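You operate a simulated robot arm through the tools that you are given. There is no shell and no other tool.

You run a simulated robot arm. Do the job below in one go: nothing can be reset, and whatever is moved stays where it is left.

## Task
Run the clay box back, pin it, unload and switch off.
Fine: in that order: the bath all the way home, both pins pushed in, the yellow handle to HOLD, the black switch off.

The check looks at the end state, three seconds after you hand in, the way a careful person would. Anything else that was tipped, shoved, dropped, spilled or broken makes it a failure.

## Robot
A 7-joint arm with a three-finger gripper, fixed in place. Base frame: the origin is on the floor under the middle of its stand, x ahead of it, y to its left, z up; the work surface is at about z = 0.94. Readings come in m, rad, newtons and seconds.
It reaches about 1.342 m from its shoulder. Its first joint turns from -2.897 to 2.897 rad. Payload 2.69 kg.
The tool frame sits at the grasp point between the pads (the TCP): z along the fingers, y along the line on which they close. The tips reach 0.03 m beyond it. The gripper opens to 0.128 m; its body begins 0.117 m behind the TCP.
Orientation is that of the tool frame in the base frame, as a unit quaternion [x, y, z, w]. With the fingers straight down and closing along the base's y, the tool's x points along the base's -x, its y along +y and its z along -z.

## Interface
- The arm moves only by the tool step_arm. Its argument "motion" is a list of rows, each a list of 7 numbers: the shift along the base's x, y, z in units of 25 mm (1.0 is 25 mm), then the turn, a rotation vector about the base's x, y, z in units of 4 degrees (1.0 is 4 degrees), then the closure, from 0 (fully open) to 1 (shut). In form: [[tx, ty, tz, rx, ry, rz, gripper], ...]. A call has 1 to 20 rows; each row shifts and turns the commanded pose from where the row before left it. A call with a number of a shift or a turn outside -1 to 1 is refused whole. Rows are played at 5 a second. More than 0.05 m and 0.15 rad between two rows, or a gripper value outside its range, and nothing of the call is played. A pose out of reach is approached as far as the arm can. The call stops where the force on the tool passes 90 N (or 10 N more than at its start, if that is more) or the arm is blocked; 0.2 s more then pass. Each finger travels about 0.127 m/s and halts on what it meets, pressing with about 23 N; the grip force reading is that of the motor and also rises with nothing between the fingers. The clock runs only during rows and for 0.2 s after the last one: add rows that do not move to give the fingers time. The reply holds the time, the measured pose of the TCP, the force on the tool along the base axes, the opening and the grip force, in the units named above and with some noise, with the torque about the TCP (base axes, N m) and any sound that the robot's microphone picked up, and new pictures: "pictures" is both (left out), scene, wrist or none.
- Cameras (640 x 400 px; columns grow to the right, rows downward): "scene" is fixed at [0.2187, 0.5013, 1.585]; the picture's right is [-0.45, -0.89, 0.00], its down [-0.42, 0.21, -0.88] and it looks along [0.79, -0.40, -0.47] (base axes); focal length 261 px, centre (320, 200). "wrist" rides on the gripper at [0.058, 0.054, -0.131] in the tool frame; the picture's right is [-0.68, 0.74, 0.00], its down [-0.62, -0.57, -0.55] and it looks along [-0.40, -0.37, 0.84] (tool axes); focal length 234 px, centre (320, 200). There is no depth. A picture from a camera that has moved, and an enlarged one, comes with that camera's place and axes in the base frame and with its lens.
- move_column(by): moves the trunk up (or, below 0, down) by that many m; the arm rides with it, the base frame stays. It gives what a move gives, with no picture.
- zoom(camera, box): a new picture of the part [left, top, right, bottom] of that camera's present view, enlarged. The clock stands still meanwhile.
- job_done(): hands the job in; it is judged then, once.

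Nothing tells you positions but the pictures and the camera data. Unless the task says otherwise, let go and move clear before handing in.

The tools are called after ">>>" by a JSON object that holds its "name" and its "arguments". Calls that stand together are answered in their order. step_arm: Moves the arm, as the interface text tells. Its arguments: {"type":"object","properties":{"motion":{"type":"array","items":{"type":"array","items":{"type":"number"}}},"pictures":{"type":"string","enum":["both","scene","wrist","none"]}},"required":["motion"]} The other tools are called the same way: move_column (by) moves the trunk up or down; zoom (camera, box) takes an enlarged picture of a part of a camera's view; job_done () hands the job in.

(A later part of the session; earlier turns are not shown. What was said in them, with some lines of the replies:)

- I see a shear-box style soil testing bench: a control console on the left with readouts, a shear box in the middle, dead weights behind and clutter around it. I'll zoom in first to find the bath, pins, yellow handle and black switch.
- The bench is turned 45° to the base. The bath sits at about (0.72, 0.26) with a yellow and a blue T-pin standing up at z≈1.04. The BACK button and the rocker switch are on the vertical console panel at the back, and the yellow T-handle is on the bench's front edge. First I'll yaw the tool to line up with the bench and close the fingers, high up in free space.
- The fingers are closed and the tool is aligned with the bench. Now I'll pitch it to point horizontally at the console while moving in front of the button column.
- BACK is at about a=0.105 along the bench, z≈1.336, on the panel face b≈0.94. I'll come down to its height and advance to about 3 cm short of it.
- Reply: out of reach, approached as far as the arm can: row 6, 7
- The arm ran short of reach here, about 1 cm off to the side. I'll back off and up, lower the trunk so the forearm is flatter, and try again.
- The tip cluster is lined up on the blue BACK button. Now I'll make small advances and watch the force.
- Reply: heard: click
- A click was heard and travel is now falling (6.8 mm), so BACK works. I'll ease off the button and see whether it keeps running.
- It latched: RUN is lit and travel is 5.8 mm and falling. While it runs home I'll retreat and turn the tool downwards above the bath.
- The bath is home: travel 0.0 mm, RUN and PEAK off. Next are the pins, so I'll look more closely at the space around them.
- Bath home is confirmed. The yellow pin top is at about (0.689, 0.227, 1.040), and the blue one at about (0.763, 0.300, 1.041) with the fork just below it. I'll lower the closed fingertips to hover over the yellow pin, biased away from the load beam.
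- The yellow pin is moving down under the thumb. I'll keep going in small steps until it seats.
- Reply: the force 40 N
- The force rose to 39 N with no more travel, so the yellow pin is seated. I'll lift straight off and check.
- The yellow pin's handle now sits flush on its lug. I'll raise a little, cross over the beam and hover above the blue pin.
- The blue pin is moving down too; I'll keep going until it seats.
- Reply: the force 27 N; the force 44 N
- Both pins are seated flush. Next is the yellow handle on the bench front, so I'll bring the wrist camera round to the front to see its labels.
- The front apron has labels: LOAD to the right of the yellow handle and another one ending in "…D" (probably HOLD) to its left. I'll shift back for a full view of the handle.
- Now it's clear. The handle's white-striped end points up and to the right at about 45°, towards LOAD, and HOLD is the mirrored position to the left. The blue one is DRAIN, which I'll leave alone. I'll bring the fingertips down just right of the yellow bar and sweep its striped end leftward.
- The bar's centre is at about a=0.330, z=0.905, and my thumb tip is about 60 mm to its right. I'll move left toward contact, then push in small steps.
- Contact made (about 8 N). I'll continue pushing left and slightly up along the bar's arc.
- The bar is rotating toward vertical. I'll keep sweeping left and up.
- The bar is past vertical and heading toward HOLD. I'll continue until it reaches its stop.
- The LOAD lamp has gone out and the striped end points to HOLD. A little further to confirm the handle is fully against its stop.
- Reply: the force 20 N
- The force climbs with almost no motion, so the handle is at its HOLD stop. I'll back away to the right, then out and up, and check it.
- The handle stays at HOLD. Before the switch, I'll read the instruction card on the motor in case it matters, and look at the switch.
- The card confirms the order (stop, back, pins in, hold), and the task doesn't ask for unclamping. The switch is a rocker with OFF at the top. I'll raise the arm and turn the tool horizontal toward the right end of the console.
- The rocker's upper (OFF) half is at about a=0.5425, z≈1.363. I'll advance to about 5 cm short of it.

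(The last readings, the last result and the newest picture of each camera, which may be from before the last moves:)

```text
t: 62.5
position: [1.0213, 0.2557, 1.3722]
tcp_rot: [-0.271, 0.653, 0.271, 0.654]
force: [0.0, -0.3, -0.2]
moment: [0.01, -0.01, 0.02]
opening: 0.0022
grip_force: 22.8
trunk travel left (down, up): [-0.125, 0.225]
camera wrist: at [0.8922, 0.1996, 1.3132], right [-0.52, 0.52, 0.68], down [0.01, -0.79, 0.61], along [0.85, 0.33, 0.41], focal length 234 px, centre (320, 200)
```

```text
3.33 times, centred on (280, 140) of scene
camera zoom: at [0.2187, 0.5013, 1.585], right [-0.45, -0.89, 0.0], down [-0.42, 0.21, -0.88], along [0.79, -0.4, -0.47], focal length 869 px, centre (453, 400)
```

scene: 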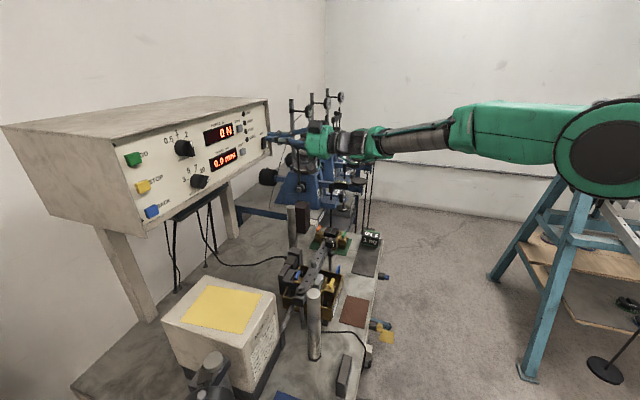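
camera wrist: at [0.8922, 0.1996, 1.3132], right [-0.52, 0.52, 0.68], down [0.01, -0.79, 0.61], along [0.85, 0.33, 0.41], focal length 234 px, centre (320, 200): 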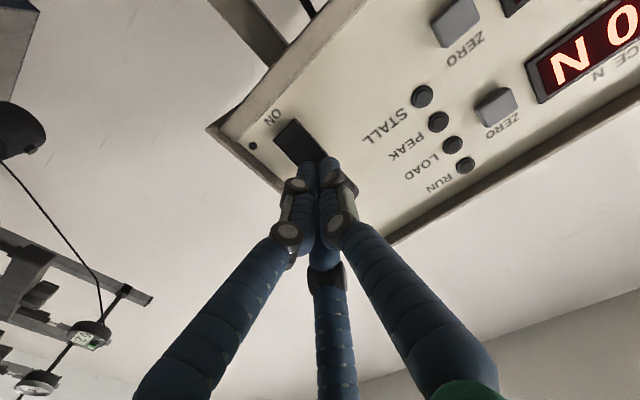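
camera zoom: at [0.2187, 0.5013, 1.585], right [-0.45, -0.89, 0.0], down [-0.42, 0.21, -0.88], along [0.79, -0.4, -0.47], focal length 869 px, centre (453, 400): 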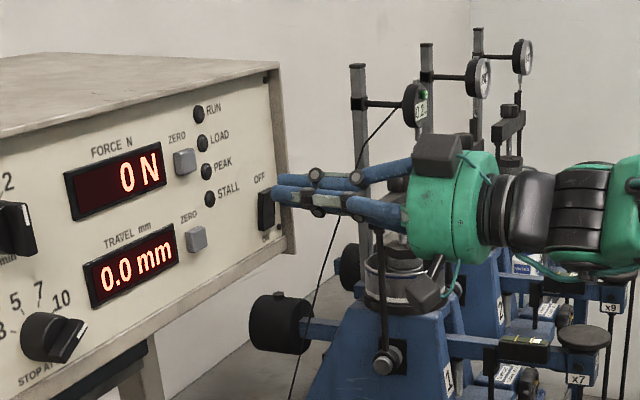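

>>> {"name": "step_arm", "arguments": {"motion": [[0.1, 0.1, 0, 0, 0, 0, 1]], "pictures": "none"}}

>>> {"name": "step_arm", "arguments": {"motion": [[0.1, 0.1, 0, 0, 0, 0, 1]], "pictures": "none"}}

>>> {"name": "step_arm", "arguments": {"motion": [[0.08, 0.08, 0, 0, 0, 0, 1]]}}

>>> {"name": "zoom", "arguments": {"camera": "wrist", "box": [240, 70, 400, 210]}}

>>> {"name": "zoom", "arguments": {"camera": "scene", "box": [220, 80, 340, 200]}}

```text
t: 63.0
position: [1.0244, 0.2585, 1.3715]
tcp_rot: [-0.271, 0.652, 0.271, 0.654]
force: [0.2, 0.5, -0.5]
moment: [0.01, 0.04, -0.03]
opening: 0.0023
grip_force: 23.0
trunk travel left (down, up): [-0.125, 0.225]
```

```text
t: 63.4
position: [1.0254, 0.2599, 1.3721]
tcp_rot: [-0.27, 0.652, 0.271, 0.654]
force: [-0.6, -0.6, 0.2]
moment: [0.02, 0.0, -0.02]
opening: 0.0024
grip_force: 22.9
trunk travel left (down, up): [-0.125, 0.225]
```

```text
t: 63.8
position: [1.0283, 0.2628, 1.3719]
tcp_rot: [-0.27, 0.652, 0.271, 0.655]
force: [-0.2, -1.6, 0.7]
moment: [0.03, 0.0, 0.0]
opening: 0.0023
grip_force: 22.9
trunk travel left (down, up): [-0.125, 0.225]
camera wrist: at [0.8989, 0.2069, 1.3129], right [-0.52, 0.52, 0.68], down [0.01, -0.79, 0.61], along [0.85, 0.33, 0.41], focal length 234 px, centre (320, 200)
```

scene: 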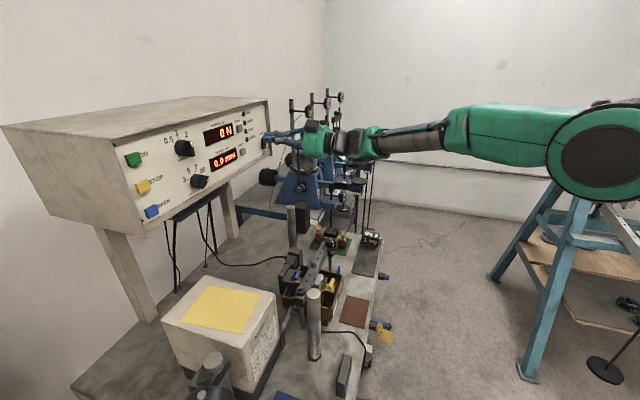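
wrist: 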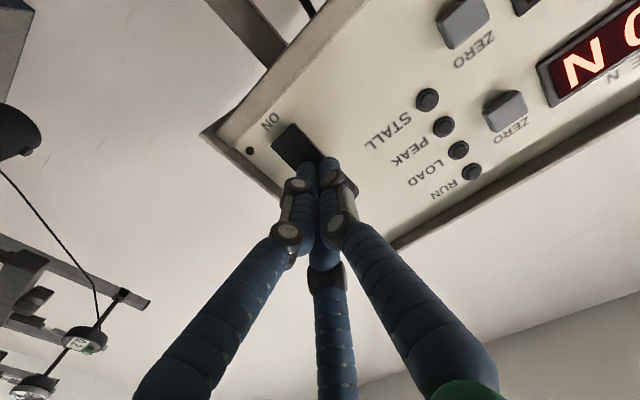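

```text
2.86 times, centred on (320, 140) of wrist
camera zoom: at [0.8989, 0.2069, 1.3129], right [-0.52, 0.52, 0.68], down [0.01, -0.79, 0.61], along [0.85, 0.33, 0.41], focal length 669 px, centre (320, 371)
```

zoom: 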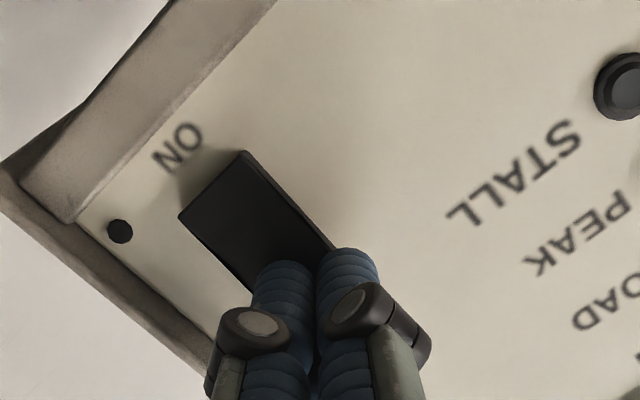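

```text
3.33 times, centred on (280, 140) of scene
camera zoom: at [0.2187, 0.5013, 1.585], right [-0.45, -0.89, 0.0], down [-0.42, 0.21, -0.88], along [0.79, -0.4, -0.47], focal length 869 px, centre (453, 400)
```

zoom: 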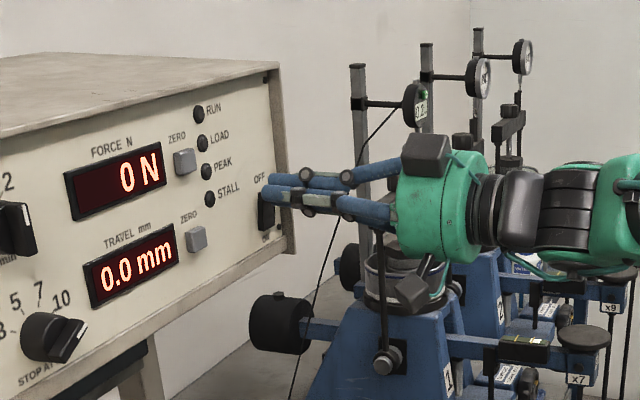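

>>> {"name": "step_arm", "arguments": {"motion": [[0.08, 0.08, 0, 0, 0, 0, 1]], "pictures": "none"}}

>>> {"name": "step_arm", "arguments": {"motion": [[0.08, 0.08, 0, 0, 0, 0, 1]], "pictures": "scene"}}

>>> {"name": "zoom", "arguments": {"camera": "scene", "box": [220, 80, 340, 200]}}

>>> {"name": "zoom", "arguments": {"camera": "wrist", "box": [240, 70, 400, 210]}}

```text
t: 64.2
position: [1.0298, 0.2631, 1.3721]
tcp_rot: [-0.27, 0.653, 0.27, 0.654]
force: [-4.7, -2.2, -0.3]
moment: [-0.03, 0.05, 0.01]
opening: 0.0019
grip_force: 22.7
trunk travel left (down, up): [-0.125, 0.225]
```

```text
t: 64.5
position: [1.0311, 0.2643, 1.3717]
tcp_rot: [-0.27, 0.653, 0.271, 0.654]
force: [-29.0, -17.1, -2.9]
moment: [-0.41, 0.43, 0.05]
opening: 0.0023
grip_force: 23.0
trunk travel left (down, up): [-0.125, 0.225]
```

scene: 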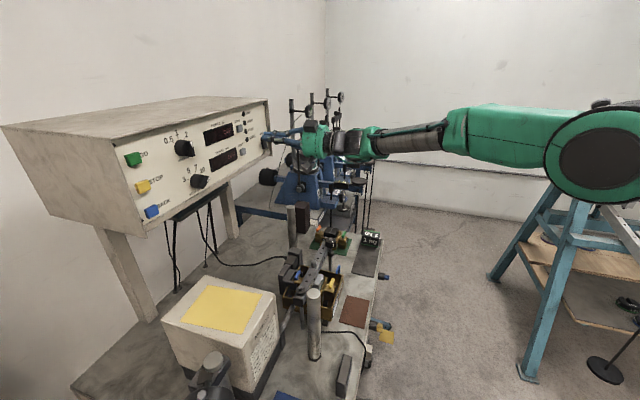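

```text
3.33 times, centred on (280, 140) of scene
camera zoom: at [0.2187, 0.5013, 1.585], right [-0.45, -0.89, 0.0], down [-0.42, 0.21, -0.88], along [0.79, -0.4, -0.47], focal length 869 px, centre (453, 400)
```

zoom: 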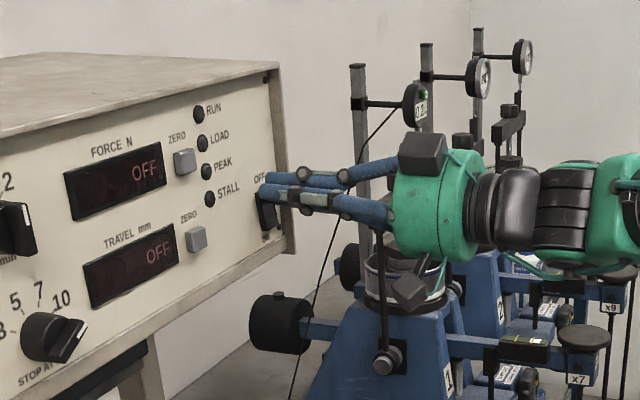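

```text
2.86 times, centred on (320, 140) of wrist
camera zoom: at [0.9011, 0.209, 1.3138], right [-0.52, 0.52, 0.68], down [0.01, -0.79, 0.61], along [0.85, 0.33, 0.41], focal length 669 px, centre (320, 371)
```

zoom: 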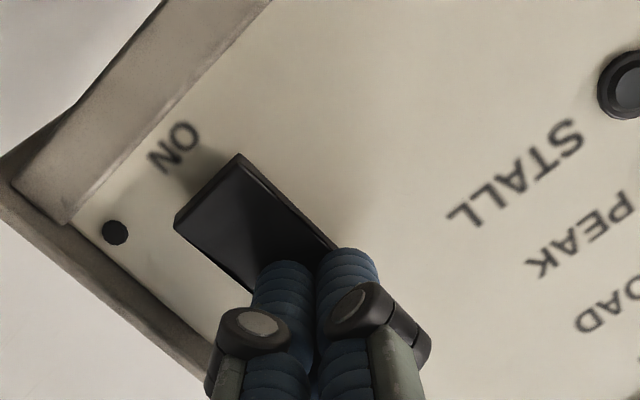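

The displays now read OFF and the rocker has tipped over. I'll back straight off and retreat clear, then check everything.

>>> {"name": "step_arm", "arguments": {"motion": [[-0.2, -0.2, 0, 0, 0, 0, 1], [-0.6, -0.6, 0, 0, 0, 0, 1], [-0.8, -0.8, 0.1, 0, 0, 0, 1], [-0.8, -0.8, 0.2, 0, 0, 0, 1], [-0.8, -0.8, 0.2, 0, 0, 0, 1], [-0.8, -0.8, 0.2, 0, 0, 0, 1], [-0.8, -0.8, 0.2, 0, 0, 0, 1], [-0.8, -0.8, 0.2, 0, 0, 0, 1]]}}

>>> {"name": "zoom", "arguments": {"camera": "scene", "box": [120, 80, 300, 220]}}

>>> {"name": "zoom", "arguments": {"camera": "scene", "box": [260, 220, 420, 370]}}

>>> {"name": "zoom", "arguments": {"camera": "scene", "box": [230, 100, 280, 160]}}

```text
t: 66.3
position: [0.8945, 0.1276, 1.3989]
tcp_rot: [-0.271, 0.652, 0.271, 0.654]
force: [0.7, 0.3, 0.1]
moment: [-0.03, -0.01, 0.03]
opening: 0.0023
grip_force: 22.8
trunk travel left (down, up): [-0.125, 0.225]
camera wrist: at [0.7652, 0.072, 1.3397], right [-0.52, 0.52, 0.68], down [0.01, -0.79, 0.62], along [0.85, 0.33, 0.41], focal length 234 px, centre (320, 200)
```

scene: 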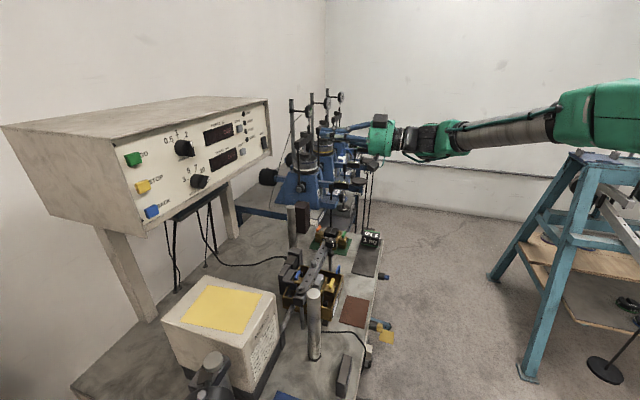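
wrist: 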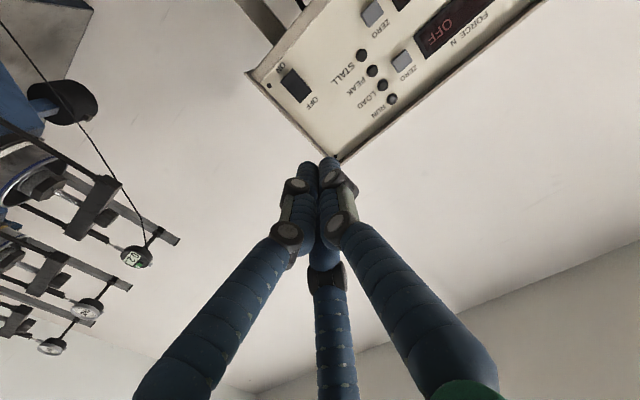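

```text
2.86 times, centred on (210, 150) of scene
camera zoom: at [0.2187, 0.5013, 1.585], right [-0.45, -0.89, 0.0], down [-0.42, 0.21, -0.88], along [0.79, -0.4, -0.47], focal length 744 px, centre (634, 343)
```

zoom: 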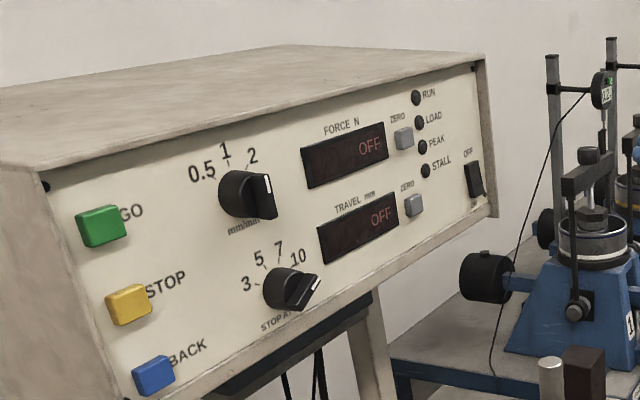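

```text
2.67 times, centred on (340, 295) of scene
camera zoom: at [0.2187, 0.5013, 1.585], right [-0.45, -0.89, 0.0], down [-0.42, 0.21, -0.88], along [0.79, -0.4, -0.47], focal length 695 px, centre (267, -53)
```

zoom: 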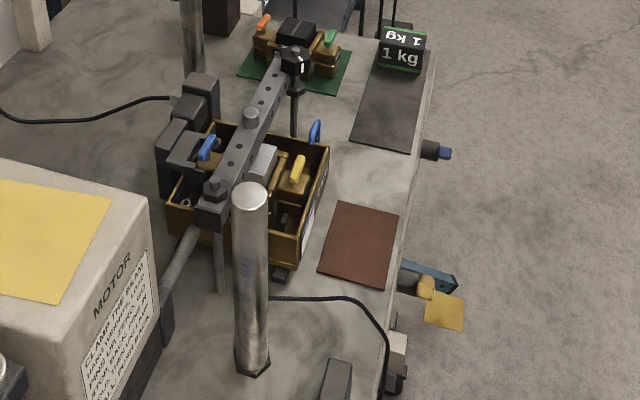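

```text
6.67 times, centred on (255, 130) of scene
camera zoom: at [0.2187, 0.5013, 1.585], right [-0.45, -0.89, 0.0], down [-0.42, 0.21, -0.88], along [0.79, -0.4, -0.47], focal length 1737 px, centre (753, 667)
```

zoom: 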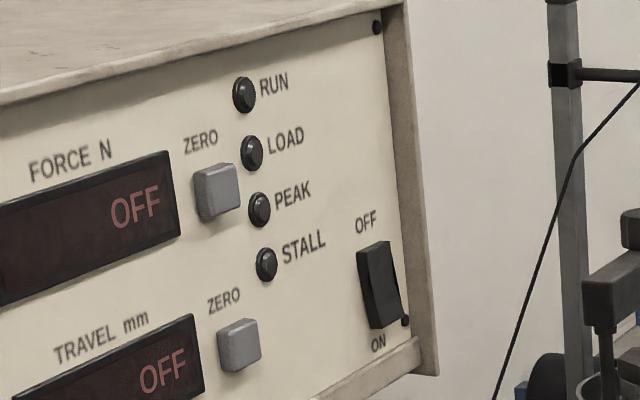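

>>> {"name": "zoom", "arguments": {"camera": "scene", "box": [280, 245, 360, 305]}}

>>> {"name": "zoom", "arguments": {"camera": "scene", "box": [350, 290, 414, 370]}}

```text
6.67 times, centred on (320, 275) of scene
camera zoom: at [0.2187, 0.5013, 1.585], right [-0.45, -0.89, 0.0], down [-0.42, 0.21, -0.88], along [0.79, -0.4, -0.47], focal length 1737 px, centre (320, -300)
```

zoom: 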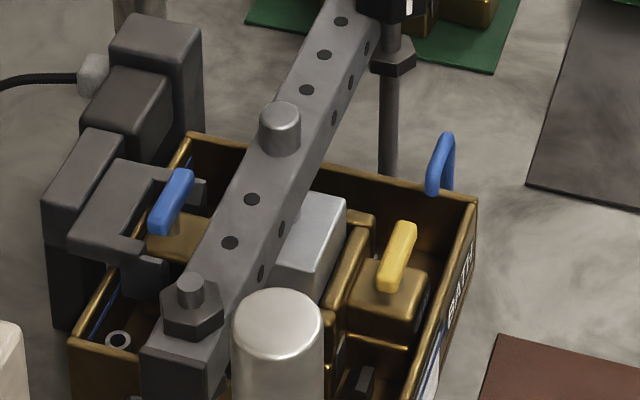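

```text
5.00 times, centred on (382, 330) of scene
camera zoom: at [0.2187, 0.5013, 1.585], right [-0.45, -0.89, 0.0], down [-0.42, 0.21, -0.88], along [0.79, -0.4, -0.47], focal length 1303 px, centre (10, -450)
```

zoom: 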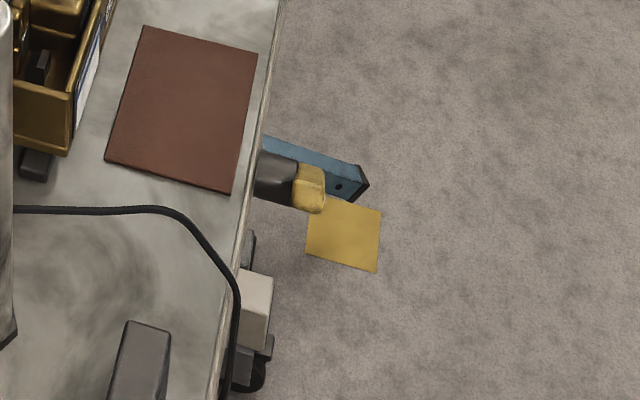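

The bath is home, both clay-box pins are seated, the yellow handle is at HOLD, and the console reads OFF. The arm is clear and nothing else was disturbed, so I'm handing in.

>>> {"name": "job_done", "arguments": {}}

```text
The job is handed in.
```

The clay box is run back and pinned, the load is off, and the console is switched off, all in the order you gave. I've handed the job in, but no check result has come back.

1. **Bath home:** I pressed BACK and it ran from 7.3 mm to 0.0 mm, where the RUN lamp went out by itself.
2. **Pins in:** I pushed the yellow and blue pins down until each stopped, at about 40 N. Both handles now sit flush on the box.
3. **Yellow handle to HOLD:** I swung it from LOAD round to its stop at HOLD, and the LOAD lamp went out.
4. **Black switch off:** I pressed the OFF end, and both displays now read OFF.

I left the blue DRAIN handle, the sand box, the weights and the beam clamp alone. The card on the motor says to unclamp after HOLD, but you didn't ask for that, so the beam is still clamped. The arm is back clear of the console, and the last pictures show nothing else moved.
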